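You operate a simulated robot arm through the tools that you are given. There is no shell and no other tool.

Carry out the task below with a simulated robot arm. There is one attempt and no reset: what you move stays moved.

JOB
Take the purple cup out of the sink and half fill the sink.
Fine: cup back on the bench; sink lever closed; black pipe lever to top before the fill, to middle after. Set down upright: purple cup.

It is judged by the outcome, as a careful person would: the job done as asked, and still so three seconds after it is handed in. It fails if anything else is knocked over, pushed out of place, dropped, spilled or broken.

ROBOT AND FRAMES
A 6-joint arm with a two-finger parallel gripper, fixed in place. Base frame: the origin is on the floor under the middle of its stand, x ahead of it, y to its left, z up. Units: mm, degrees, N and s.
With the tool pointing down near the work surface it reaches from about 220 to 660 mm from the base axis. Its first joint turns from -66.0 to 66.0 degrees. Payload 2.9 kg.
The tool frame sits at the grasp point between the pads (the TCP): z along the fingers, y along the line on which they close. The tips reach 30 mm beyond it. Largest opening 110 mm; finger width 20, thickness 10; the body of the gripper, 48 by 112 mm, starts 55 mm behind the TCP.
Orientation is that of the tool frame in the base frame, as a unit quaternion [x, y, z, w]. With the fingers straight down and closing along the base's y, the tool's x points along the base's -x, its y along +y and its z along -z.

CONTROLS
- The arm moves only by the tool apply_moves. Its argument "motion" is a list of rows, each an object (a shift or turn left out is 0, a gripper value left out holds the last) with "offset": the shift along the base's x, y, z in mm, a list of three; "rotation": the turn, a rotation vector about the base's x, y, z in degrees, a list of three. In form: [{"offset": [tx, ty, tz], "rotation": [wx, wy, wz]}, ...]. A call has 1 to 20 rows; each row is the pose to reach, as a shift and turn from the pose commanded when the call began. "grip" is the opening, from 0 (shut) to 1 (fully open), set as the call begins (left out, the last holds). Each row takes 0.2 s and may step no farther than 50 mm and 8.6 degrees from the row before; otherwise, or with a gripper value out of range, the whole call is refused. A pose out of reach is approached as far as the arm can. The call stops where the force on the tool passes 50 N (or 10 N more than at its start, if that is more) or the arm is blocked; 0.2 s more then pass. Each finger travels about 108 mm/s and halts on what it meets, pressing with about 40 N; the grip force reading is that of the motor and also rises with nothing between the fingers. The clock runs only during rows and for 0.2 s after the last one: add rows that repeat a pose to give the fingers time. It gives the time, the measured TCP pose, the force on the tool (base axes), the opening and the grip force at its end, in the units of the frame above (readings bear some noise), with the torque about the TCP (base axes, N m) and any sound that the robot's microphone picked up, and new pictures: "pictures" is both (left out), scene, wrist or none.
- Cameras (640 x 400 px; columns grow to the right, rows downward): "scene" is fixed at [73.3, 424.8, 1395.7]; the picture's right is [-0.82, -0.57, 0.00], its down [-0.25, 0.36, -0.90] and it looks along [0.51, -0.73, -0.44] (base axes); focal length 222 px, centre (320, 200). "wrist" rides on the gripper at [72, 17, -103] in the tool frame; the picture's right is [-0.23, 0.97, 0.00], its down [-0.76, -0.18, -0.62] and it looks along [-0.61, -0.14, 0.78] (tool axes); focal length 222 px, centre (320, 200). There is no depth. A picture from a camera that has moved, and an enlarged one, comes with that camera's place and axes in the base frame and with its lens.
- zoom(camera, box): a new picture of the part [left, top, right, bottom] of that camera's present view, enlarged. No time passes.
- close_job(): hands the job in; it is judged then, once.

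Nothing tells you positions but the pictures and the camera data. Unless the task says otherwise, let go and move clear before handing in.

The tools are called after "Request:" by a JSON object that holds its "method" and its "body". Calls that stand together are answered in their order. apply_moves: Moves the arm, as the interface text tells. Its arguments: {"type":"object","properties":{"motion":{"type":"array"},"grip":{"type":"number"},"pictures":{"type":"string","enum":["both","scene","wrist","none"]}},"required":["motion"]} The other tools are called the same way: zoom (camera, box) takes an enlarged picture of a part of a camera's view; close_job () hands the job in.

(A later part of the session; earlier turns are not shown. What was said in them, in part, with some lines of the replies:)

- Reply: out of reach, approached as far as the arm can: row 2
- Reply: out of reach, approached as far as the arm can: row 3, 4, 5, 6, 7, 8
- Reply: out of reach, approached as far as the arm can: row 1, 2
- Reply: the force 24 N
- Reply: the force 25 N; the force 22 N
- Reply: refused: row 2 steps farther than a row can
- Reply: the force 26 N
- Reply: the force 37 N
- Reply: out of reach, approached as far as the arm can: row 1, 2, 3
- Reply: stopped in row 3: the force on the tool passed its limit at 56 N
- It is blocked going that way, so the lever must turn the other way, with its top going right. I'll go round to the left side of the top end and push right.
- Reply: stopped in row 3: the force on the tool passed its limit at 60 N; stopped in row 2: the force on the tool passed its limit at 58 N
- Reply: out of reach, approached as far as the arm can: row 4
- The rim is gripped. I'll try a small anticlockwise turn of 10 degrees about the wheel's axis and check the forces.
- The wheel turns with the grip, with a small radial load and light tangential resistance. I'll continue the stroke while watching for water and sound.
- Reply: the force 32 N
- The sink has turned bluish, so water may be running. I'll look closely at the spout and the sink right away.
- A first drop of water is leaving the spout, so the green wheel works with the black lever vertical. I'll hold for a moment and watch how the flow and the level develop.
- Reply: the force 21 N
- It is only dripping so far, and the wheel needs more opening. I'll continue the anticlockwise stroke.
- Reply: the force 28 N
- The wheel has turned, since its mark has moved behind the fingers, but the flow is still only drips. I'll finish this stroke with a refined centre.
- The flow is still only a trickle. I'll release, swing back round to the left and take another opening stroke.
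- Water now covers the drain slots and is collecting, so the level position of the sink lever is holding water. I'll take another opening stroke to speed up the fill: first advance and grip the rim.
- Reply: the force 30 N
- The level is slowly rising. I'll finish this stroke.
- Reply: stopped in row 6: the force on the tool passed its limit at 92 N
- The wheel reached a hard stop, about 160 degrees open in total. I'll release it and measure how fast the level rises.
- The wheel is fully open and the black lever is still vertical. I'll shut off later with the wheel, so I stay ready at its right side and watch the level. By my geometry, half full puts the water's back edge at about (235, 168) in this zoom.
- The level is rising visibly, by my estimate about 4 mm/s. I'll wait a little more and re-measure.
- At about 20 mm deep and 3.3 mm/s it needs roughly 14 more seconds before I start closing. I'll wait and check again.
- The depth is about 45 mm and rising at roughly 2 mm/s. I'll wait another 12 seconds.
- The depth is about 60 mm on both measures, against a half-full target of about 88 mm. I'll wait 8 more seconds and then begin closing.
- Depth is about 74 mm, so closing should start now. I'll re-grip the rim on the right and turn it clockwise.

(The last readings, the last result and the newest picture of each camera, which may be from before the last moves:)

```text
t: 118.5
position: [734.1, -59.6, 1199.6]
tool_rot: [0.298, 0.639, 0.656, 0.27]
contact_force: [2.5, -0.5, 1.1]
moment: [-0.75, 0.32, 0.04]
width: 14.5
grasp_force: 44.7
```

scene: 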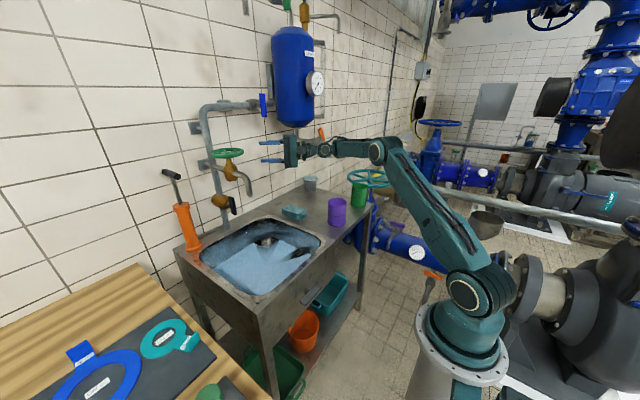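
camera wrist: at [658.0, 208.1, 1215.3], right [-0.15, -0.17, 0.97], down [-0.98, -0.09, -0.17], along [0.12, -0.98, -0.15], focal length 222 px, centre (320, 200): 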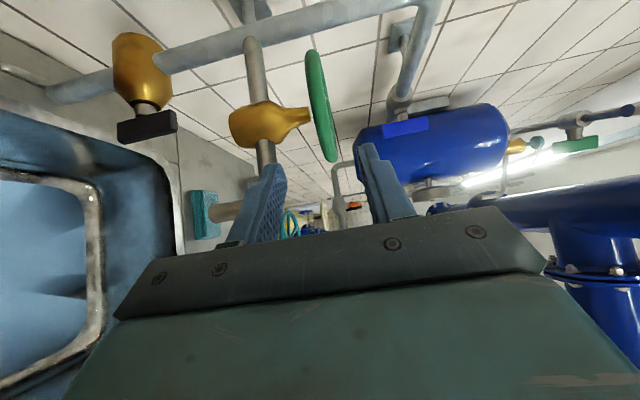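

Request:
{"method": "apply_moves", "body": {"motion": [{"offset": [-5.8, 6.6, 0], "rotation": [0, 0, -7.5]}, {"offset": [-10.5, 13.9, 0], "rotation": [0, 0, -15]}, {"offset": [-14.2, 21.7, 0], "rotation": [0, 0, -22.5]}, {"offset": [-17, 29.9, 0], "rotation": [0, 0, -30]}, {"offset": [-18.4, 38.3, 0], "rotation": [0, 0, -37.5]}, {"offset": [-18.5, 46.8, 0], "rotation": [0, 0, -45]}], "pictures": "scene"}}

Request:
{"method": "apply_moves", "body": {"motion": [{"offset": [1, 8.5, 0], "rotation": [0, 0, -7.5]}, {"offset": [3, 16.8, 0], "rotation": [0, 0, -15]}, {"offset": [6.2, 24.7, 0], "rotation": [0, 0, -22.5]}, {"offset": [10.5, 32.2, 0], "rotation": [0, 0, -30]}, {"offset": [15.6, 39.1, 0], "rotation": [0, 0, -37.5]}], "pictures": "scene"}}

Request:
{"method": "zoom", "body": {"camera": "scene", "box": [190, 205, 330, 310]}}

```text
t: 119.9
position: [715.7, -14.6, 1200.1]
tool_rot: [0.519, 0.474, 0.505, 0.501]
contact_force: [34.3, 1.3, 3.8]
moment: [-0.91, 0.04, 0.27]
width: 14.5
grasp_force: 45.0
```

scene: 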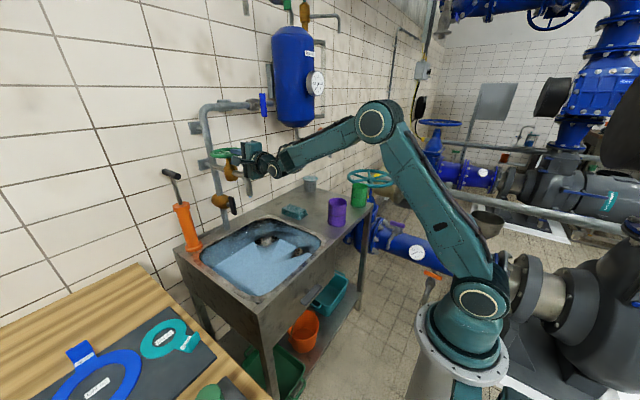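

```text
t: 121.1
position: [731.5, 23.0, 1200.3]
tool_rot: [0.645, 0.282, 0.317, 0.636]
contact_force: [23.4, -13.2, 10.4]
moment: [-0.78, 0.49, 0.5]
width: 14.5
grasp_force: 45.2
```

scene: 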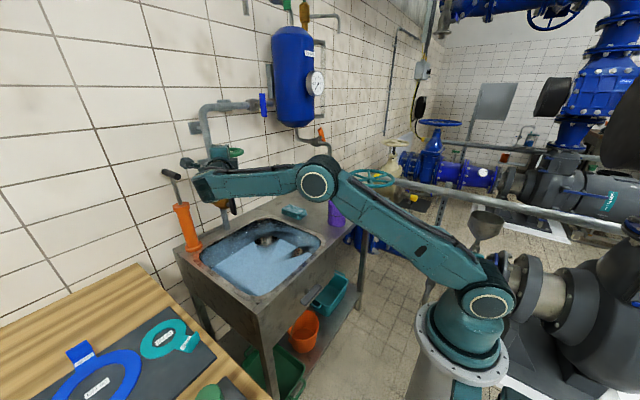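

```text
3.81 times, centred on (260, 258) of scene
camera zoom: at [73.9, 424.3, 1395.8], right [-0.82, -0.57, 0.0], down [-0.26, 0.36, -0.9], along [0.51, -0.73, -0.44], focal length 848 px, centre (549, -19)
```

zoom: 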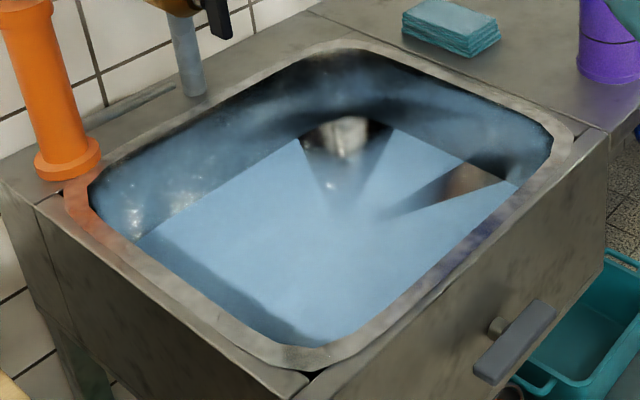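

Depth is now about 80 mm and the tap is roughly half closed. I'll release, swing back to the right and take the final closing stroke.

Request:
{"method": "apply_moves", "body": {"motion": [{"offset": [0, 0, 0]}, {"offset": [0, 0, 0]}, {"offset": [-20, 17, 0]}, {"offset": [-40, 34, 0]}, {"offset": [-60, 50, 0]}], "grip": 0.45, "pictures": "none"}}

Request:
{"method": "apply_moves", "body": {"motion": [{"offset": [-12, -16.5, 0], "rotation": [0, 0, 8.2]}, {"offset": [-21.5, -34.7, 0], "rotation": [0, 0, 16.4]}, {"offset": [-28.4, -53.9, 0], "rotation": [0, 0, 24.6]}, {"offset": [-32.4, -74, 0], "rotation": [0, 0, 32.8]}, {"offset": [-33.5, -94.4, 0], "rotation": [0, 0, 41]}, {"offset": [-31.7, -114.8, 0], "rotation": [0, 0, 49.2]}, {"offset": [-26.9, -134.7, 0], "rotation": [0, 0, 57.4]}, {"offset": [-19.5, -153.7, 0], "rotation": [0, 0, 65.6]}, {"offset": [-9.3, -171.4, 0], "rotation": [0, 0, 73.8]}, {"offset": [3.2, -187.6, 0], "rotation": [0, 0, 82]}], "pictures": "scene"}}

Request:
{"method": "zoom", "body": {"camera": "scene", "box": [190, 205, 330, 310]}}

Request:
{"method": "zoom", "body": {"camera": "scene", "box": [195, 135, 275, 195]}}

```text
t: 122.3
position: [669.0, 75.2, 1198.8]
tool_rot: [0.646, 0.283, 0.316, 0.635]
contact_force: [-0.4, 0.1, -0.6]
moment: [0.01, 0.01, -0.02]
width: 49.6
grasp_force: 0.1
```

```text
t: 124.5
position: [672.7, -113.2, 1197.9]
tool_rot: [0.3, 0.638, 0.656, 0.27]
contact_force: [1.0, 0.8, -1.1]
moment: [0.01, 0.0, 0.03]
width: 49.5
grasp_force: 0.1
```

scene: 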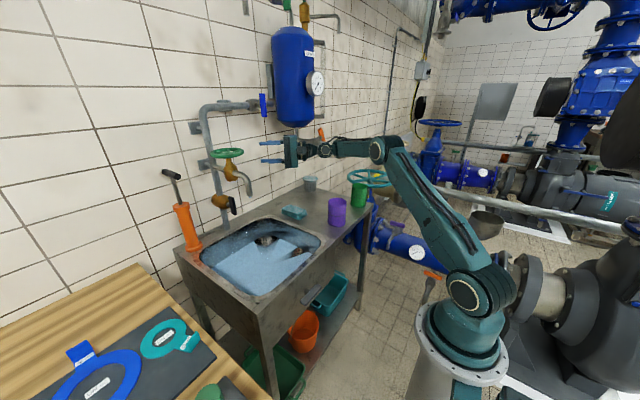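

```text
3.81 times, centred on (260, 258) of scene
camera zoom: at [73.3, 424.8, 1395.7], right [-0.82, -0.57, 0.0], down [-0.25, 0.36, -0.9], along [0.51, -0.73, -0.44], focal length 848 px, centre (549, -19)
```

zoom: 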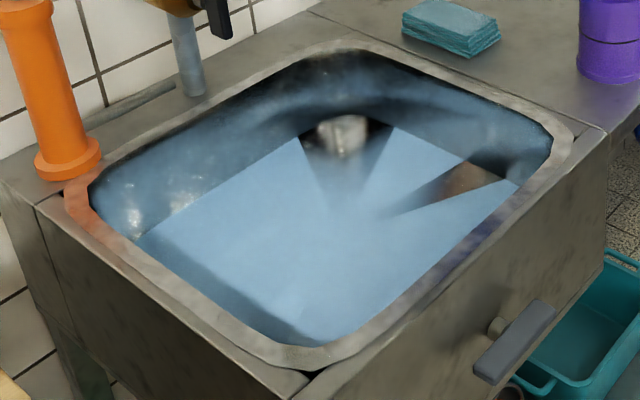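

```text
6.67 times, centred on (235, 165) of scene
camera zoom: at [73.3, 424.8, 1395.7], right [-0.82, -0.57, 0.0], down [-0.25, 0.36, -0.9], along [0.51, -0.73, -0.44], focal length 1483 px, centre (887, 433)
```

zoom: 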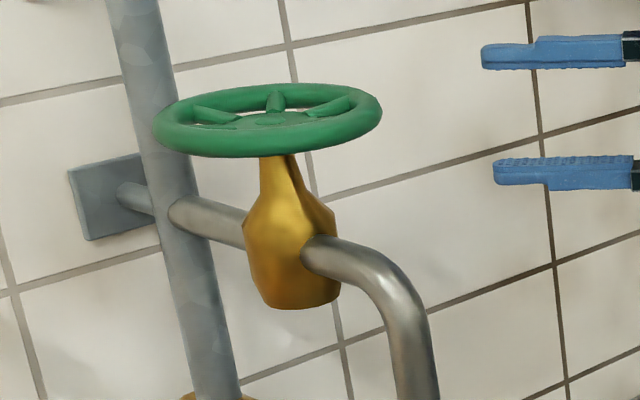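

The trickle is now slow and the depth about 81 mm, a bit under half. I'll let it run on for a while before the final closing.

Request:
{"method": "apply_moves", "body": {"motion": [{"offset": [0, 0, 0]}, {"offset": [0, 0, 0]}, {"offset": [0, 0, 0]}, {"offset": [0, 0, 0]}, {"offset": [0, 0, 0]}, {"offset": [0, 0, 0]}, {"offset": [0, 0, 0]}, {"offset": [0, 0, 0]}, {"offset": [0, 0, 0]}, {"offset": [0, 0, 0]}, {"offset": [0, 0, 0]}, {"offset": [0, 0, 0]}, {"offset": [0, 0, 0]}, {"offset": [0, 0, 0]}, {"offset": [0, 0, 0]}, {"offset": [0, 0, 0]}, {"offset": [0, 0, 0]}, {"offset": [0, 0, 0]}, {"offset": [0, 0, 0]}, {"offset": [0, 0, 0]}], "pictures": "none"}}

Request:
{"method": "apply_moves", "body": {"motion": [{"offset": [0, 0, 0]}, {"offset": [0, 0, 0]}, {"offset": [0, 0, 0]}, {"offset": [0, 0, 0]}, {"offset": [0, 0, 0]}, {"offset": [0, 0, 0]}, {"offset": [0, 0, 0]}, {"offset": [0, 0, 0]}, {"offset": [0, 0, 0]}, {"offset": [0, 0, 0]}, {"offset": [0, 0, 0]}, {"offset": [0, 0, 0]}, {"offset": [0, 0, 0]}, {"offset": [0, 0, 0]}, {"offset": [0, 0, 0]}, {"offset": [0, 0, 0]}, {"offset": [0, 0, 0]}, {"offset": [0, 0, 0]}, {"offset": [0, 0, 0]}, {"offset": [0, 0, 0]}], "pictures": "scene"}}

Request:
{"method": "zoom", "body": {"camera": "scene", "box": [190, 205, 330, 310]}}

Request:
{"method": "zoom", "body": {"camera": "scene", "box": [225, 170, 275, 210]}}

```text
t: 128.7
position: [674.0, -112.6, 1198.6]
tool_rot: [0.301, 0.637, 0.656, 0.272]
contact_force: [0.7, -1.1, -1.1]
moment: [0.02, -0.04, 0.01]
width: 49.6
grasp_force: 0.2
```

```text
t: 132.9
position: [673.1, -113.3, 1198.3]
tool_rot: [0.301, 0.637, 0.656, 0.272]
contact_force: [-0.4, 0.3, -0.6]
moment: [0.0, -0.02, -0.01]
width: 49.6
grasp_force: 0.1
```

scene: 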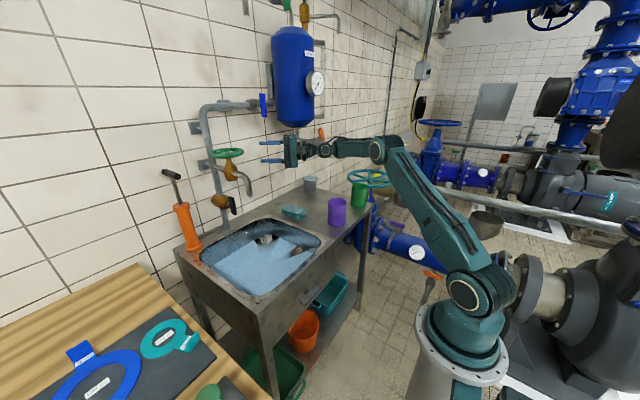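

```text
3.81 times, centred on (260, 258) of scene
camera zoom: at [73.3, 424.8, 1395.7], right [-0.82, -0.57, 0.0], down [-0.25, 0.36, -0.9], along [0.51, -0.73, -0.44], focal length 848 px, centre (549, -19)
```

zoom: 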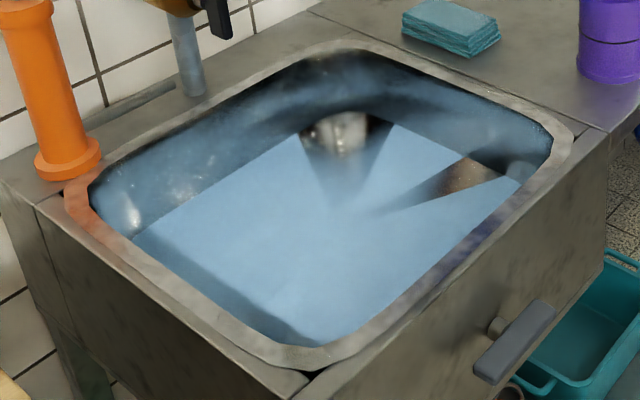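

```text
10.00 times, centred on (250, 190) of scene
camera zoom: at [73.3, 424.8, 1395.7], right [-0.82, -0.57, 0.0], down [-0.25, 0.36, -0.9], along [0.51, -0.73, -0.44], focal length 2225 px, centre (1020, 300)
```

zoom: 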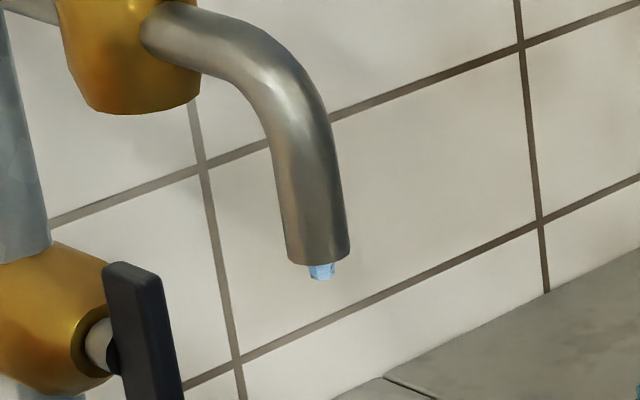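

I get about 85 mm now. I'll wait one more short spell, then re-grip and close fully.

Request:
{"method": "apply_moves", "body": {"motion": [{"offset": [0, 0, 0]}, {"offset": [0, 0, 0]}, {"offset": [0, 0, 0]}, {"offset": [0, 0, 0]}, {"offset": [0, 0, 0]}, {"offset": [0, 0, 0]}, {"offset": [0, 0, 0]}, {"offset": [0, 0, 0]}, {"offset": [0, 0, 0]}, {"offset": [0, 0, 0]}, {"offset": [0, 0, 0]}, {"offset": [0, 0, 0]}, {"offset": [0, 0, 0]}, {"offset": [0, 0, 0]}, {"offset": [20, 18, 1]}, {"offset": [40, 36, 1]}, {"offset": [58, 52, 1]}], "pictures": "none"}}

Request:
{"method": "apply_moves", "body": {"motion": [{"offset": [0, 0, 0]}, {"offset": [0, 0, 0]}], "grip": 0.0, "pictures": "none"}}

Request:
{"method": "apply_moves", "body": {"motion": [{"offset": [-5.8, 6.6, 0], "rotation": [0, 0, -7.5]}, {"offset": [-10.5, 13.9, 0], "rotation": [0, 0, -15]}, {"offset": [-13.9, 21.7, 0], "rotation": [0, 0, -22.5]}, {"offset": [-16.4, 29.9, 0], "rotation": [0, 0, -30]}, {"offset": [-17.6, 38.3, 0], "rotation": [0, 0, -37.5]}, {"offset": [-17.7, 46.8, 0], "rotation": [0, 0, -45]}], "pictures": "scene"}}

Request:
{"method": "zoom", "body": {"camera": "scene", "box": [190, 150, 330, 310]}}

```text
t: 136.5
position: [731.6, -62.1, 1199.6]
tool_rot: [0.301, 0.637, 0.656, 0.272]
contact_force: [-0.7, 0.0, 0.4]
moment: [-0.01, -0.02, 0.02]
width: 49.5
grasp_force: 0.1
```

```text
t: 137.1
position: [731.1, -62.2, 1199.8]
tool_rot: [0.301, 0.637, 0.655, 0.272]
contact_force: [2.0, 0.9, -2.6]
moment: [-0.83, -0.49, 0.0]
width: 14.2
grasp_force: 45.4
```

```text
t: 138.5
position: [714.7, -15.1, 1199.5]
tool_rot: [0.521, 0.473, 0.501, 0.504]
contact_force: [30.6, -1.5, 3.4]
moment: [-1.03, 0.09, 0.14]
width: 14.7
grasp_force: 45.4
```

scene: 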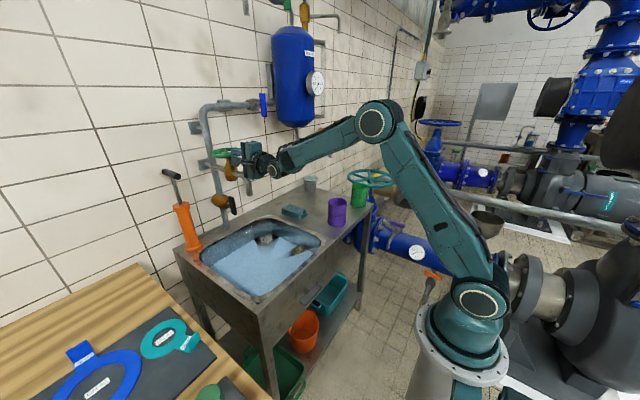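

```text
2.50 times, centred on (260, 230) of scene
camera zoom: at [74.3, 424.7, 1395.7], right [-0.82, -0.57, 0.0], down [-0.26, 0.36, -0.9], along [0.51, -0.73, -0.44], focal length 556 px, centre (470, 125)
```

zoom: 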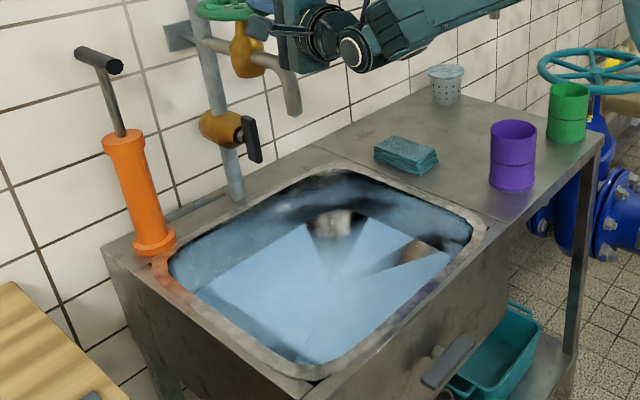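

The flow looks stopped or nearly so. I'll continue clockwise gently until the closing stop.

Request:
{"method": "apply_moves", "body": {"motion": [{"offset": [2, 8.5, 0], "rotation": [0, 0, -7.5]}, {"offset": [4.5, 16.8, 0], "rotation": [0, 0, -15]}], "pictures": "scene"}}

Request:
{"method": "zoom", "body": {"camera": "scene", "box": [195, 135, 275, 195]}}

Request:
{"method": "zoom", "body": {"camera": "scene", "box": [225, 170, 275, 210]}}

```text
t: 139.1
position: [718.6, 2.7, 1199.1]
tool_rot: [0.579, 0.401, 0.431, 0.564]
contact_force: [0.7, -2.3, 3.0]
moment: [-1.08, 0.32, -0.05]
width: 14.3
grasp_force: 44.9
```

scene: 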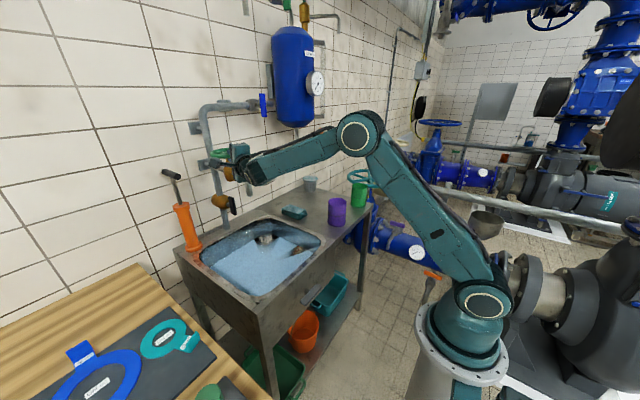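

```text
6.67 times, centred on (235, 165) of scene
camera zoom: at [73.2, 424.7, 1395.8], right [-0.82, -0.57, 0.0], down [-0.25, 0.36, -0.9], along [0.51, -0.73, -0.44], focal length 1483 px, centre (887, 433)
```

zoom: 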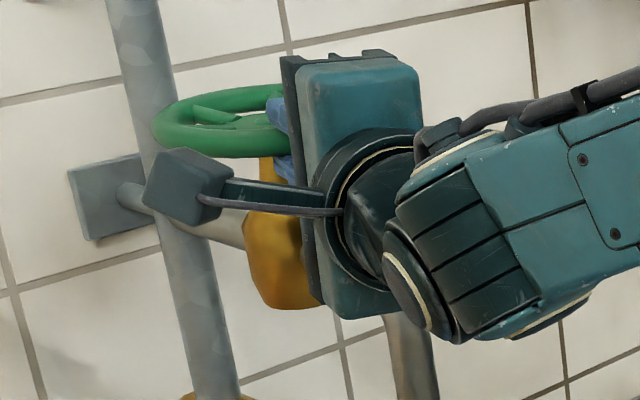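

```text
10.00 times, centred on (250, 190) of scene
camera zoom: at [73.2, 424.7, 1395.8], right [-0.82, -0.57, 0.0], down [-0.25, 0.36, -0.9], along [0.51, -0.73, -0.44], focal length 2225 px, centre (1020, 300)
```

zoom: 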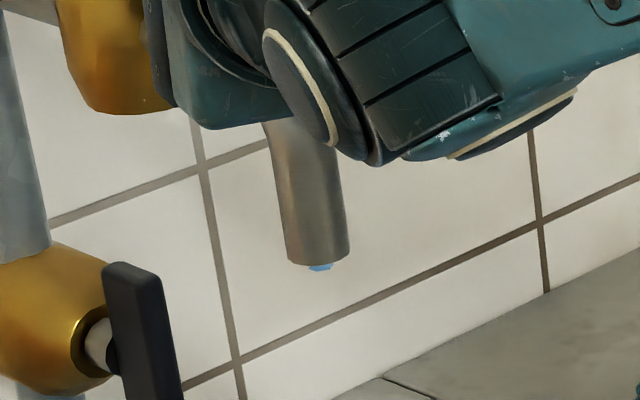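

Request:
{"method": "apply_moves", "body": {"motion": [{"offset": [2, 5.3, 0], "rotation": [0, 0, -5]}, {"offset": [4.5, 10.3, 0], "rotation": [0, 0, -10]}, {"offset": [7.5, 15.2, 0], "rotation": [0, 0, -15]}], "pictures": "scene"}}

Request:
{"method": "zoom", "body": {"camera": "scene", "box": [225, 170, 275, 210]}}

```text
t: 139.9
position: [726.4, 16.8, 1200.5]
tool_rot: [0.627, 0.322, 0.354, 0.614]
contact_force: [4.5, -2.8, 1.4]
moment: [-0.72, 0.53, 0.14]
width: 14.5
grasp_force: 45.3
```

scene: 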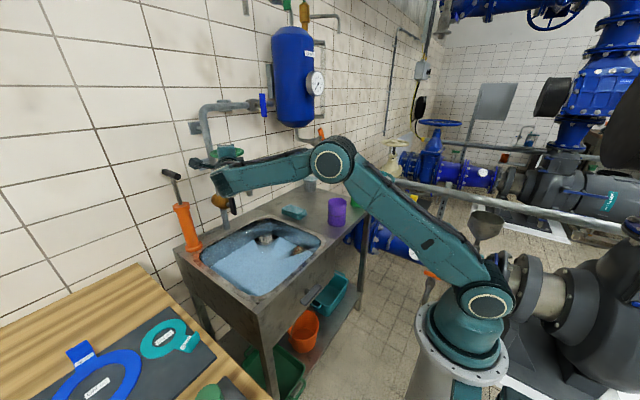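

```text
10.00 times, centred on (250, 190) of scene
camera zoom: at [73.4, 424.7, 1395.8], right [-0.82, -0.57, 0.0], down [-0.25, 0.36, -0.9], along [0.51, -0.73, -0.44], focal length 2225 px, centre (1020, 300)
```

zoom: 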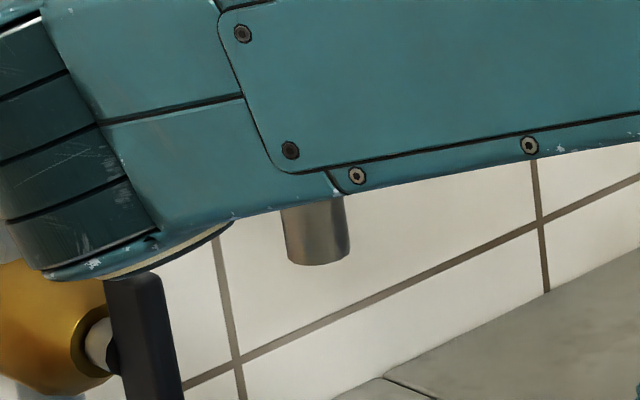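

The spout has stopped running. I'll turn a touch further to feel the closing stop, then release.

Request:
{"method": "apply_moves", "body": {"motion": [{"offset": [3.1, 4.8, 0], "rotation": [0, 0, -5]}], "pictures": "none"}}

```text
t: 140.3
position: [729.5, 21.6, 1199.9]
tool_rot: [0.64, 0.295, 0.328, 0.629]
contact_force: [11.2, -2.1, 1.9]
moment: [-0.77, 0.59, 0.38]
width: 14.7
grasp_force: 44.7
```

Request:
{"method": "apply_moves", "body": {"motion": [{"offset": [0, 0, 0]}, {"offset": [0, 0, 0]}, {"offset": [-21, 16, 0]}, {"offset": [-42, 32, 0]}, {"offset": [-63, 49, 0]}], "grip": 0.45, "pictures": "none"}}

Request:
{"method": "apply_moves", "body": {"motion": [{"offset": [-10, -15, 0], "rotation": [0, 0, 7.6]}, {"offset": [-20, -32, 0], "rotation": [0, 0, 15.2]}, {"offset": [-28, -50, 0], "rotation": [0, 0, 22.8]}, {"offset": [-35, -70, 0], "rotation": [0, 0, 30.4]}, {"offset": [-40, -90, 0], "rotation": [0, 0, 37.8]}]}}

Request:
{"method": "zoom", "body": {"camera": "scene", "box": [195, 135, 275, 195]}}

Request:
{"method": "zoom", "body": {"camera": "scene", "box": [190, 205, 330, 310]}}

```text
t: 141.5
position: [665.8, 71.9, 1199.3]
tool_rot: [0.641, 0.294, 0.328, 0.629]
contact_force: [-0.4, 0.2, 0.7]
moment: [-0.01, 0.02, -0.02]
width: 49.2
grasp_force: 0.0
```

```text
t: 142.7
position: [626.1, -17.5, 1200.3]
tool_rot: [0.509, 0.485, 0.514, 0.49]
contact_force: [-1.1, 0.2, 0.2]
moment: [-0.01, 0.03, 0.0]
width: 49.4
grasp_force: 0.0
camera wrist: at [522.7, 54.9, 1219.1], right [-0.01, -0.27, 0.96], down [-0.62, -0.75, -0.22], along [0.78, -0.6, -0.16], focal length 222 px, centre (320, 200)
```

scene: 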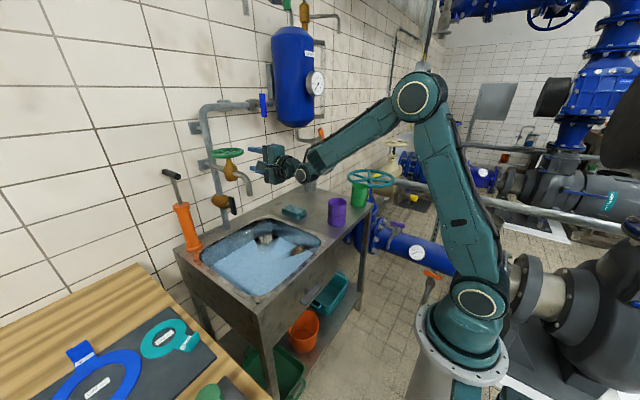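
wrist: 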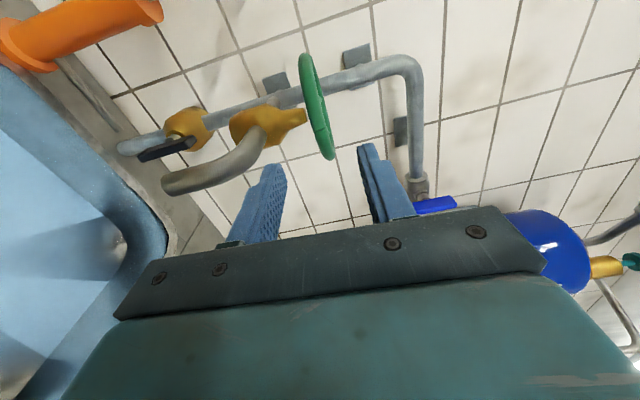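

```text
6.67 times, centred on (235, 165) of scene
camera zoom: at [73.2, 424.8, 1395.8], right [-0.82, -0.57, 0.0], down [-0.25, 0.36, -0.9], along [0.51, -0.73, -0.44], focal length 1483 px, centre (887, 433)
```

zoom: 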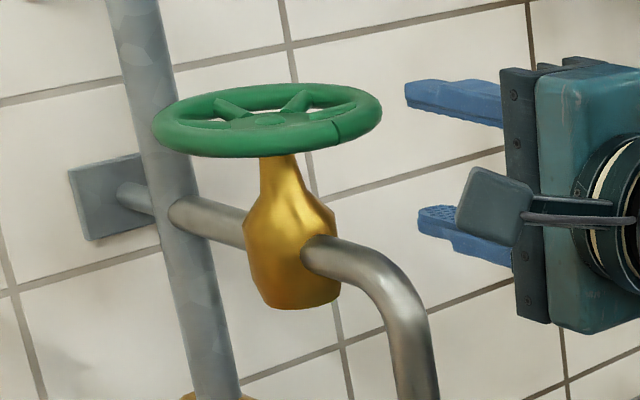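

```text
3.81 times, centred on (260, 258) of scene
camera zoom: at [73.2, 424.8, 1395.8], right [-0.82, -0.57, 0.0], down [-0.25, 0.36, -0.9], along [0.51, -0.73, -0.44], focal length 848 px, centre (549, -19)
```

zoom: 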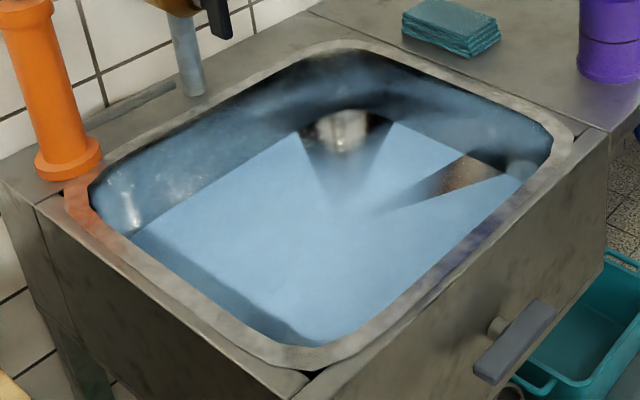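

The wheel's mark is back at its original closed position, the flow has stopped and the level is at about half. Now I'll set the black lever back to its middle, diagonal position: first straighten the tool and retreat clear of the spout.

Request:
{"method": "apply_moves", "body": {"motion": [{"offset": [-6, 4, 0], "rotation": [-8.4, 0, 0]}, {"offset": [-12, 8, 0], "rotation": [-16.8, 0, 0]}, {"offset": [-18, 12, 0], "rotation": [-25.3, 0, 0]}, {"offset": [-24, 16, 0], "rotation": [-33.7, 0, 0]}, {"offset": [-30, 20, 0], "rotation": [-42.2, 0, 0]}, {"offset": [-36, 24, 0], "rotation": [-50.6, 0, 0]}, {"offset": [-36, 28, 0], "rotation": [-59, 0, 0]}, {"offset": [-36, 29, 0], "rotation": [-67.5, 0, 0]}, {"offset": [-36, 29, 0], "rotation": [-75.9, 0, 0]}, {"offset": [-36, 29, 0], "rotation": [-84.4, 0, 0]}, {"offset": [-36, 29, 0], "rotation": [-92.8, 0.4, -0.4]}], "grip": 0.0, "pictures": "none"}}

Request:
{"method": "apply_moves", "body": {"motion": [{"offset": [0, 0, -40]}, {"offset": [0, 0, -80]}, {"offset": [0, 0, -120]}, {"offset": [0, 0, -160]}, {"offset": [0, 0, -200]}]}}

Request:
{"method": "zoom", "body": {"camera": "scene", "box": [200, 170, 280, 230]}}

```text
t: 145.1
position: [590.1, 11.0, 1201.3]
tool_rot: [0.001, 0.707, -0.002, 0.707]
contact_force: [0.2, 0.2, 0.1]
moment: [0.0, 0.01, -0.04]
width: 0.0
grasp_force: 38.0
```

```text
t: 146.3
position: [589.0, 11.7, 999.7]
tool_rot: [0.001, 0.707, -0.001, 0.707]
contact_force: [-0.1, -0.3, 0.0]
moment: [0.0, -0.02, -0.02]
width: 0.1
grasp_force: 37.9
camera wrist: at [486.6, 29.1, 926.2], right [0.0, 0.97, 0.23], down [-0.62, -0.18, 0.76], along [0.78, -0.14, 0.61], focal length 222 px, centre (320, 200)
```

scene: 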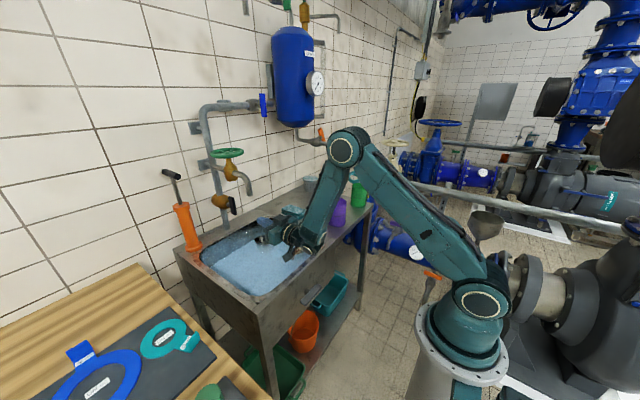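
wrist: 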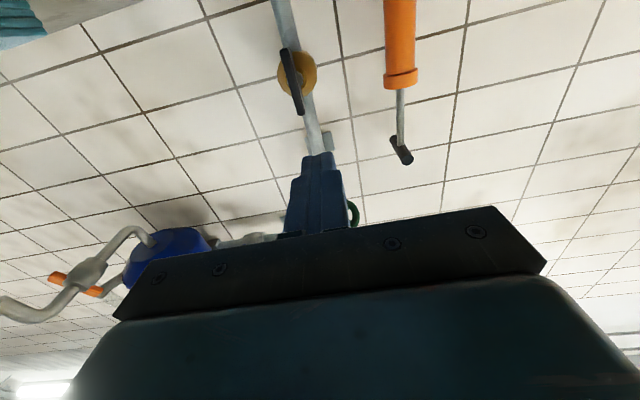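

```text
6.67 times, centred on (240, 200) of scene
camera zoom: at [73.3, 424.8, 1395.7], right [-0.82, -0.57, 0.0], down [-0.25, 0.36, -0.9], along [0.51, -0.73, -0.44], focal length 1483 px, centre (853, 200)
```

zoom: 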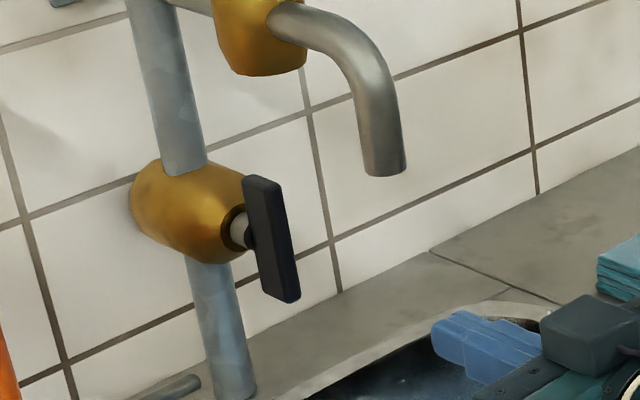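

The lever is still vertical. I'll move forward with the fingertips to the left of its lower end.

Request:
{"method": "apply_moves", "body": {"motion": [{"offset": [40, 2, -2]}, {"offset": [80, 2, -12]}, {"offset": [115, 2, -30]}, {"offset": [150, 2, -45]}, {"offset": [180, 2, -47]}, {"offset": [192, 2, -47]}]}}

Request:
{"method": "zoom", "body": {"camera": "scene", "box": [200, 170, 280, 230]}}

Request:
{"method": "zoom", "body": {"camera": "wrist", "box": [220, 80, 420, 220]}}

```text
t: 147.7
position: [782.7, 13.3, 954.1]
tool_rot: [0.0, 0.709, -0.001, 0.706]
contact_force: [-0.6, 0.3, -0.7]
moment: [0.02, 0.02, 0.0]
width: 0.0
grasp_force: 37.6
camera wrist: at [679.6, 31.9, 880.1], right [0.0, 0.97, 0.23], down [-0.62, -0.18, 0.76], along [0.78, -0.14, 0.61], focal length 222 px, centre (320, 200)
```

scene: 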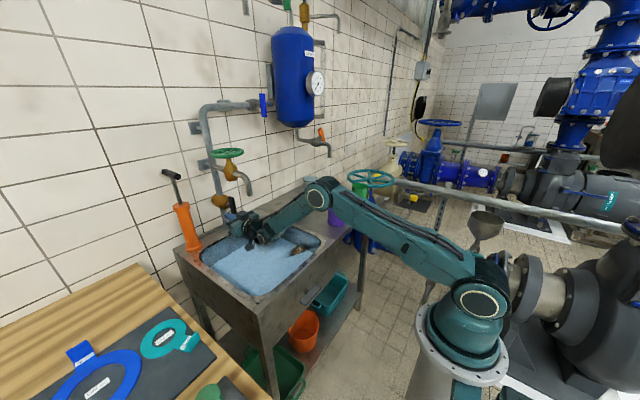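
wrist: 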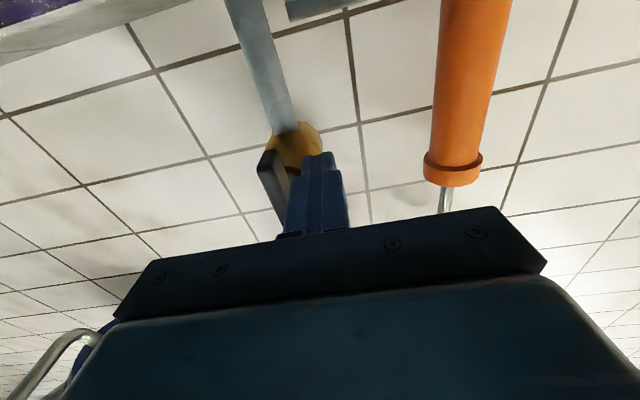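

```text
6.67 times, centred on (240, 200) of scene
camera zoom: at [73.3, 424.8, 1395.7], right [-0.82, -0.57, 0.0], down [-0.25, 0.36, -0.9], along [0.51, -0.73, -0.44], focal length 1483 px, centre (853, 200)
```

zoom: 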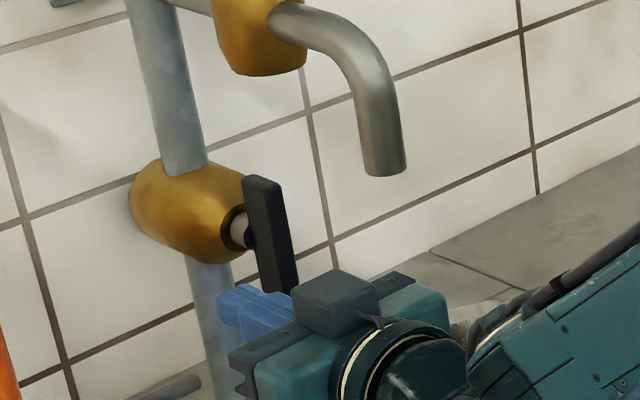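

```text
2.86 times, centred on (320, 150) of wrist
camera zoom: at [679.6, 31.9, 880.1], right [0.0, 0.97, 0.23], down [-0.62, -0.18, 0.76], along [0.78, -0.14, 0.61], focal length 635 px, centre (320, 343)
```

zoom: 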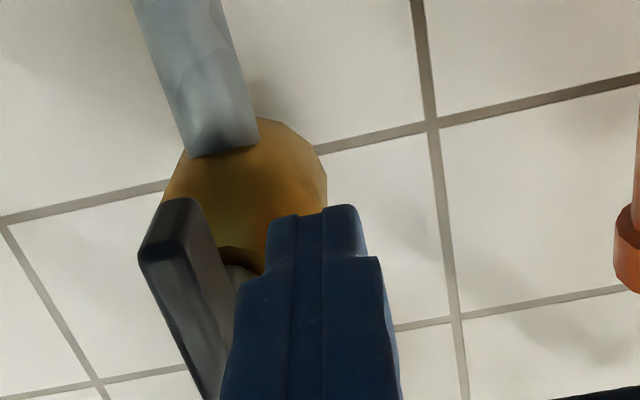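

The finger is left of the lever's lower end. I'll push it to the right in small steps and compare with the original 45-degree picture.

Request:
{"method": "apply_moves", "body": {"motion": [{"offset": [0, -7, 0]}, {"offset": [0, -14, 0]}, {"offset": [0, -20, -1]}, {"offset": [0, -26, -2]}, {"offset": [0, -32, -3]}], "pictures": "scene"}}

Request:
{"method": "zoom", "body": {"camera": "scene", "box": [200, 180, 260, 220]}}

```text
t: 148.9
position: [781.2, -20.4, 950.5]
tool_rot: [0.002, 0.708, -0.002, 0.707]
contact_force: [1.1, 3.5, 0.6]
moment: [-0.07, 0.0, 0.11]
width: 0.0
grasp_force: 37.6
```

scene: 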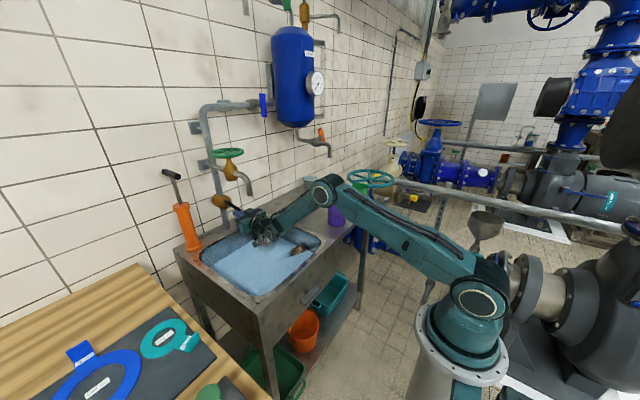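

```text
10.00 times, centred on (230, 200) of scene
camera zoom: at [73.3, 424.9, 1395.7], right [-0.82, -0.57, 0.0], down [-0.25, 0.36, -0.9], along [0.51, -0.73, -0.44], focal length 2225 px, centre (1220, 200)
```

zoom: 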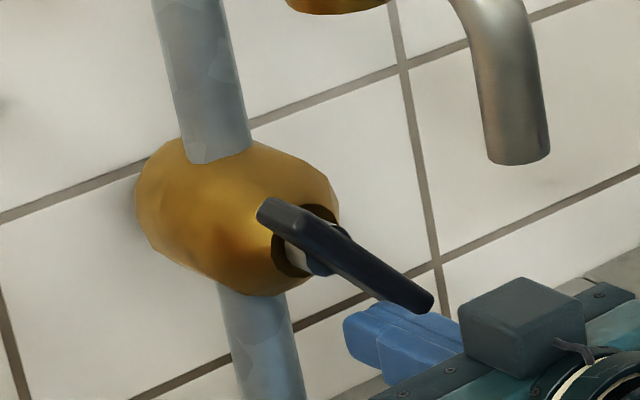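

The lever is at about 48 to 49 degrees against the original 44 by the same measure. I'll nudge it slightly more.

Request:
{"method": "apply_moves", "body": {"motion": [{"offset": [0, -2, 0.5]}, {"offset": [0, -3.5, 1]}], "pictures": "scene"}}

Request:
{"method": "zoom", "body": {"camera": "scene", "box": [200, 180, 260, 220]}}

```text
t: 149.5
position: [780.6, -23.2, 950.6]
tool_rot: [0.001, 0.708, -0.001, 0.706]
contact_force: [-1.6, 4.9, 0.1]
moment: [-0.06, -0.01, 0.1]
width: 0.3
grasp_force: 37.5
```

scene: 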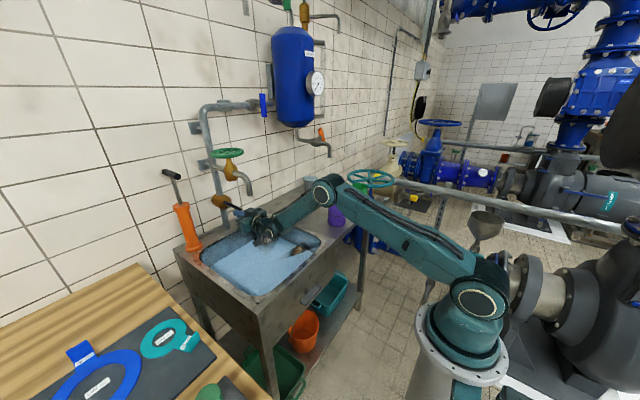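

```text
10.00 times, centred on (230, 200) of scene
camera zoom: at [73.2, 424.9, 1395.7], right [-0.82, -0.57, 0.0], down [-0.25, 0.36, -0.9], along [0.51, -0.73, -0.44], focal length 2225 px, centre (1220, 200)
```

zoom: 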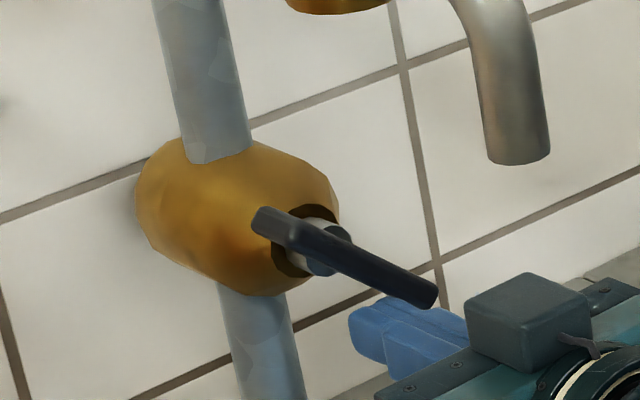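

The lever now matches its original middle position. I'll back away from it carefully and check that it stays.

Request:
{"method": "apply_moves", "body": {"motion": [{"offset": [0, 10, 0]}, {"offset": [-10, 25, 0]}, {"offset": [-45, 34, 2]}, {"offset": [-80, 34, 15]}, {"offset": [-115, 34, 33]}, {"offset": [-150, 34, 45]}, {"offset": [-190, 34, 50]}]}}

Request:
{"method": "zoom", "body": {"camera": "scene", "box": [200, 180, 260, 220]}}

Request:
{"method": "zoom", "body": {"camera": "scene", "box": [190, 170, 330, 310]}}

Request:
{"method": "zoom", "body": {"camera": "wrist", "box": [220, 20, 400, 160]}}

```text
t: 151.1
position: [591.5, 10.2, 1001.9]
tool_rot: [0.0, 0.707, 0.0, 0.707]
contact_force: [-0.3, -0.1, -0.7]
moment: [0.03, 0.04, -0.01]
width: 0.0
grasp_force: 37.9
camera wrist: at [487.9, 28.4, 928.1], right [0.0, 0.97, 0.23], down [-0.62, -0.18, 0.76], along [0.78, -0.14, 0.61], focal length 222 px, centre (320, 200)
```

scene: 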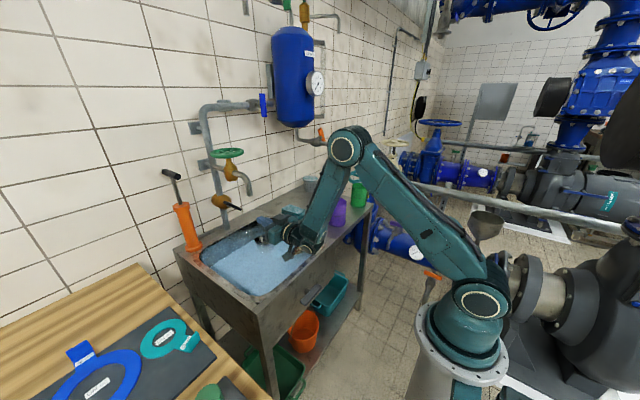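
wrist: 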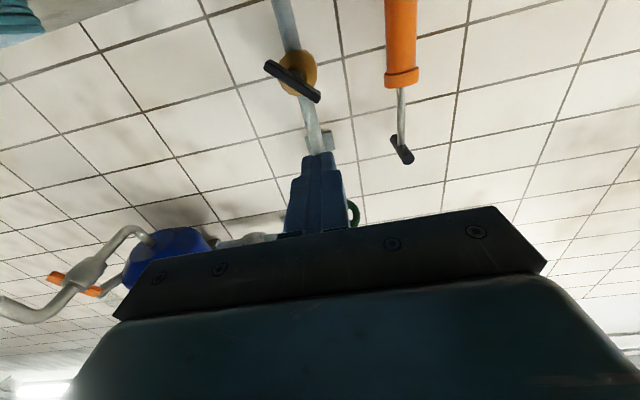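

```text
10.00 times, centred on (230, 200) of scene
camera zoom: at [73.3, 424.8, 1395.7], right [-0.82, -0.57, 0.0], down [-0.25, 0.36, -0.9], along [0.51, -0.73, -0.44], focal length 2225 px, centre (1220, 200)
```

zoom: 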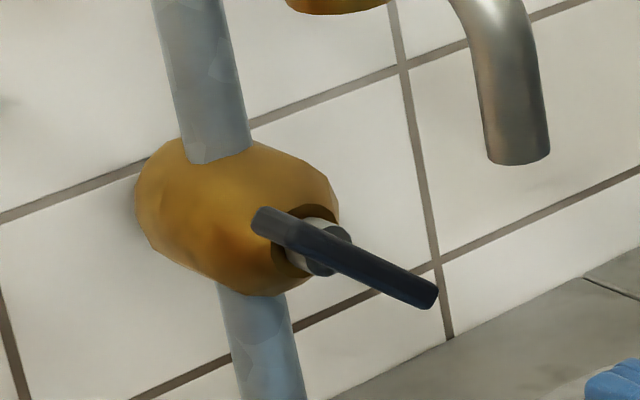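

```text
2.86 times, centred on (260, 240) of scene
camera zoom: at [73.3, 424.8, 1395.7], right [-0.82, -0.57, 0.0], down [-0.25, 0.36, -0.9], along [0.51, -0.73, -0.44], focal length 636 px, centre (491, 86)
```

zoom: 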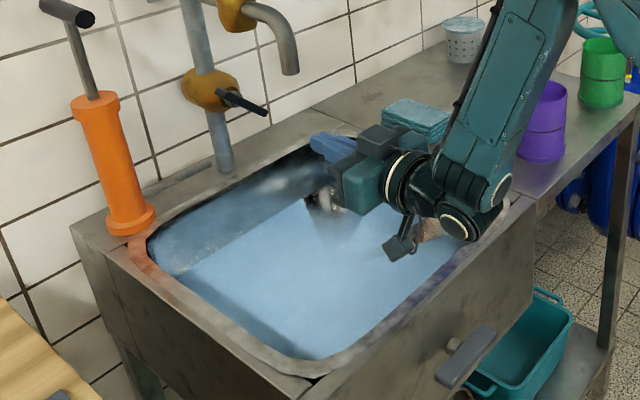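

```text
2.86 times, centred on (310, 90) of wrist
camera zoom: at [487.9, 28.4, 928.1], right [0.0, 0.97, 0.23], down [-0.62, -0.18, 0.76], along [0.78, -0.14, 0.61], focal length 635 px, centre (349, 514)
```

zoom: 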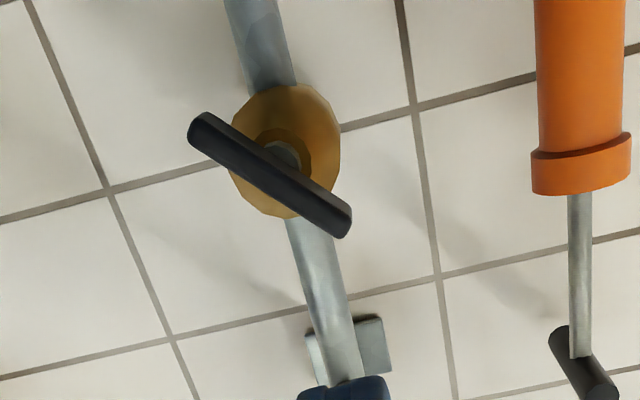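

Request:
{"method": "zoom", "body": {"camera": "scene", "box": [210, 190, 250, 215]}}

Request:
{"method": "zoom", "body": {"camera": "scene", "box": [280, 250, 360, 320]}}

```text
16.00 times, centred on (230, 202) of scene
camera zoom: at [73.3, 424.8, 1395.7], right [-0.82, -0.57, 0.0], down [-0.25, 0.36, -0.9], along [0.51, -0.73, -0.44], focal length 3559 px, centre (1760, 160)
```

zoom: 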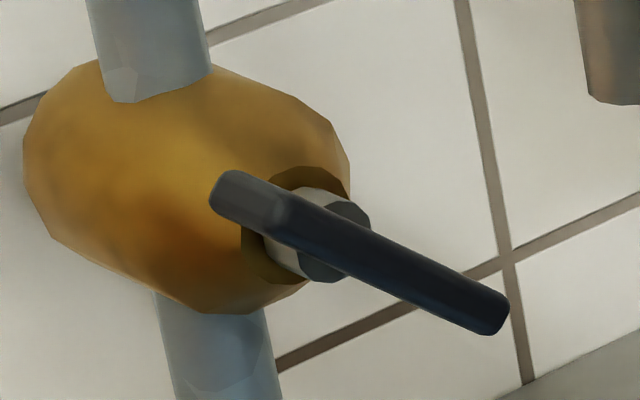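

```text
5.71 times, centred on (320, 285) of scene
camera zoom: at [73.3, 424.8, 1395.7], right [-0.82, -0.57, 0.0], down [-0.25, 0.36, -0.9], along [0.51, -0.73, -0.44], focal length 1271 px, centre (320, -286)
```

zoom: 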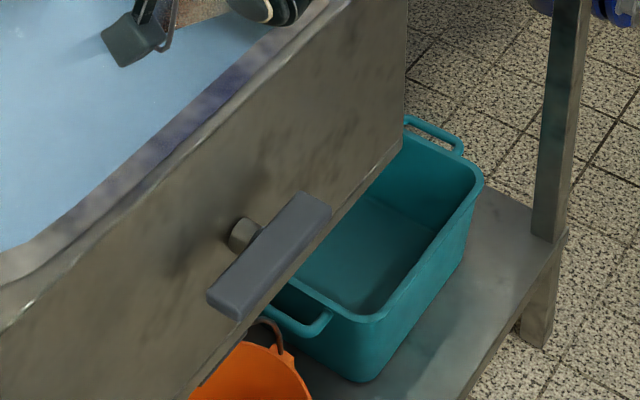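

The black lever matches its starting middle position exactly, and the sink lever is level. I'll retract the arm up and away, then check that the water level holds.

Request:
{"method": "apply_moves", "body": {"motion": [{"offset": [-10, 0, 40]}, {"offset": [-20, 0, 80]}, {"offset": [-35, 0, 120]}, {"offset": [-60, -5, 155], "rotation": [0, 8, 0]}, {"offset": [-90, -10, 185], "rotation": [0, 16, 0]}, {"offset": [-120, -20, 215], "rotation": [0, 24, 0]}, {"offset": [-150, -30, 245], "rotation": [0, 32, 0]}, {"offset": [-180, -40, 270], "rotation": [0, 40, 0]}, {"offset": [-205, -45, 290], "rotation": [0, 48, 0]}, {"offset": [-225, -48, 305], "rotation": [0, 56, 0]}, {"offset": [-245, -50, 320], "rotation": [0, 64, 0]}, {"offset": [-260, -50, 330], "rotation": [0, 72, 0]}, {"offset": [-270, -50, 340], "rotation": [0, 80, 0]}, {"offset": [-275, -50, 350], "rotation": [0, 88, 0]}]}}

Request:
{"method": "zoom", "body": {"camera": "scene", "box": [190, 205, 330, 310]}}

Request:
{"method": "zoom", "body": {"camera": "wrist", "box": [200, 60, 440, 240]}}

```text
t: 154.1
position: [316.4, -37.0, 1350.9]
tool_rot: [0.0, 1.0, 0.0, 0.016]
contact_force: [-0.4, 0.5, 0.3]
moment: [-0.01, -0.03, -0.01]
width: 0.0
grasp_force: 37.4
out of reach, approached as far as the arm can: row 12, 13
camera wrist: at [240.5, -18.9, 1450.6], right [0.23, 0.97, 0.01], down [0.74, -0.18, 0.65], along [0.63, -0.14, -0.76], focal length 222 px, centre (320, 200)
```

scene: 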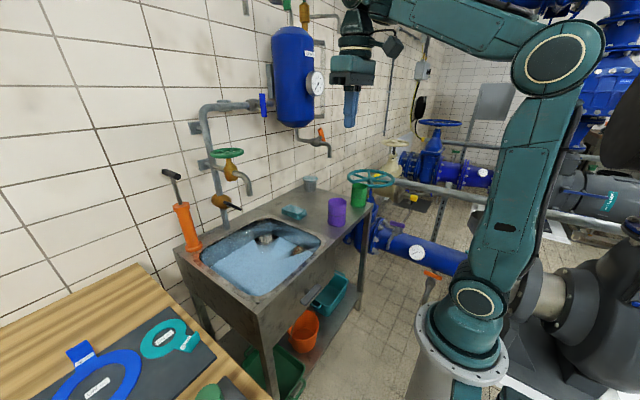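
wrist: 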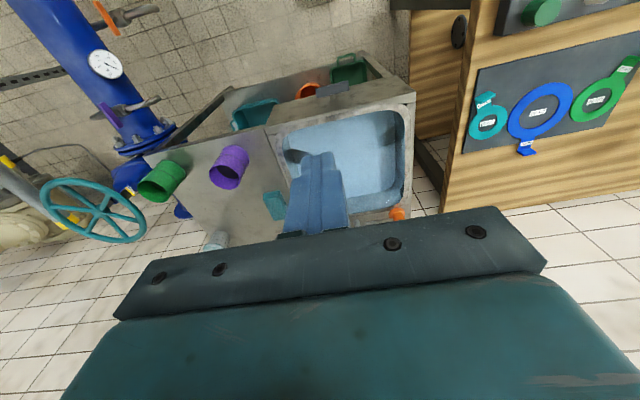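

```text
3.81 times, centred on (260, 258) of scene
camera zoom: at [73.2, 424.8, 1395.7], right [-0.82, -0.57, 0.0], down [-0.25, 0.36, -0.9], along [0.51, -0.73, -0.44], focal length 848 px, centre (549, -19)
```

zoom: 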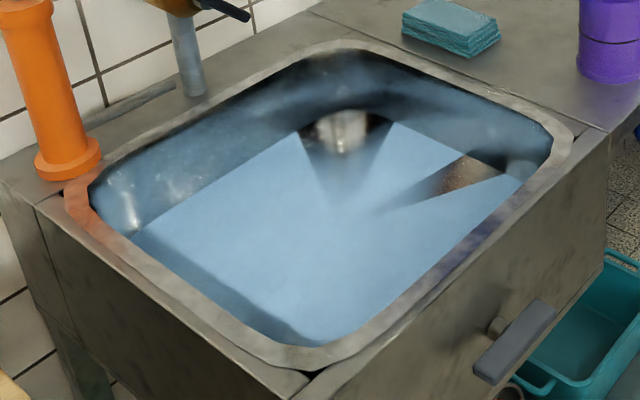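

```text
2.22 times, centred on (320, 150) of wrist
camera zoom: at [240.5, -18.9, 1450.6], right [0.23, 0.97, 0.01], down [0.74, -0.18, 0.65], along [0.63, -0.14, -0.76], focal length 494 px, centre (320, 311)
```

zoom: 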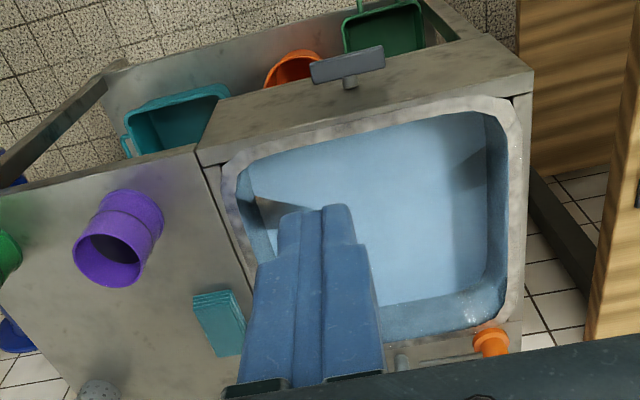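

The level has held steady for over ten seconds, so the drain is closed and no water is running. I'll do a last check of the spout, the cup and the other items before handing in.

Request:
{"method": "zoom", "body": {"camera": "scene", "box": [195, 135, 275, 215]}}

Request:
{"method": "zoom", "body": {"camera": "scene", "box": [270, 150, 390, 250]}}

Request:
{"method": "zoom", "body": {"camera": "wrist", "box": [120, 120, 260, 220]}}

```text
5.00 times, centred on (235, 175) of scene
camera zoom: at [73.2, 424.8, 1395.7], right [-0.82, -0.57, 0.0], down [-0.25, 0.36, -0.9], along [0.51, -0.73, -0.44], focal length 1112 px, centre (745, 325)
```

zoom: 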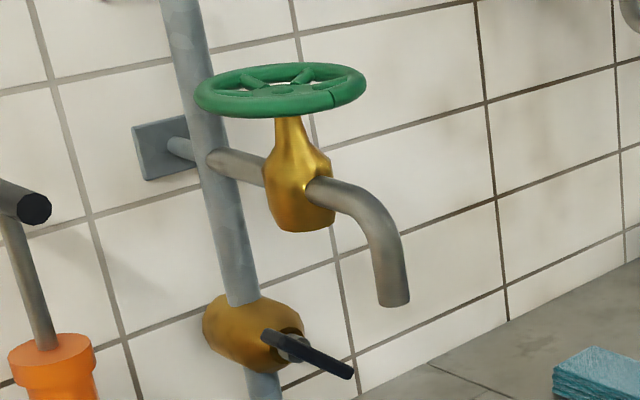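

```text
4.00 times, centred on (330, 200) of scene
camera zoom: at [73.2, 424.8, 1395.7], right [-0.82, -0.57, 0.0], down [-0.25, 0.36, -0.9], along [0.51, -0.73, -0.44], focal length 890 px, centre (280, 200)
```

zoom: 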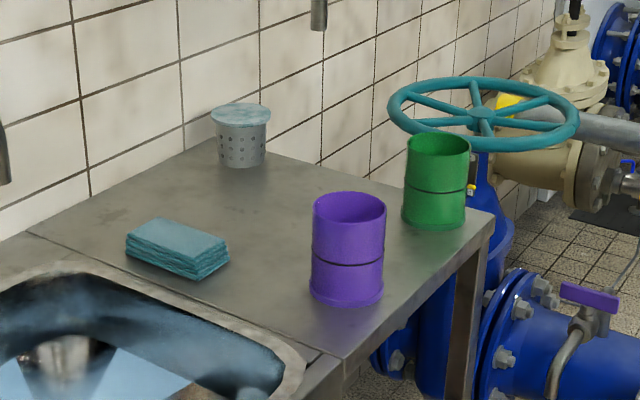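

```text
4.00 times, centred on (190, 170) of wrist
camera zoom: at [240.5, -18.9, 1450.6], right [0.23, 0.97, 0.01], down [0.74, -0.18, 0.65], along [0.63, -0.14, -0.76], focal length 888 px, centre (840, 320)
```

zoom: 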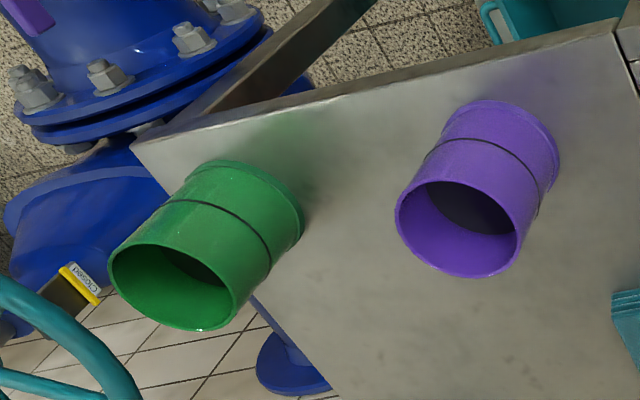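

The purple cup stands upright on the steel bench and the other items are where they were. The sink is about half full and holding with its lever level. The green tap is shut with no drip, the black lever is back at the middle, and the arm is clear, so I'm handing in.

Request:
{"method": "close_job", "body": {}}

```text
The job is handed in.
```

The purple cup is out of the sink and standing upright on the bench, and the sink is about half full. I've handed the job in.

- **Cup:** it sits on the steel top beside the sink, next to the green cup. "The bench" could also have meant the wooden table. I chose the steel top because the matching green cup was already there and it had free space.
- **Fill:** I estimate the depth at about 87 mm of roughly 180 mm. The level stayed steady for more than ten seconds before I handed in.
- **Sink lever:** it started vertical and I turned it to level, where it stopped hard. The sink holds water in that position, so I take that as closed.
- **Black pipe lever:** it turns between level and vertical, and it started halfway, at about 45 degrees. I took vertical as top and the halfway point as middle. It was vertical before any water ran, and I returned it to the halfway point once the tap was shut. While finding its limits I also moved it briefly to level before the fill.
- **Green wheel tap:** the black lever alone gave no water, so I opened this wheel to fill. I closed it again afterwards; its mark is back where it started and the spout isn't dripping.

Nothing else was moved or spilled, and the gripper is empty and clear.
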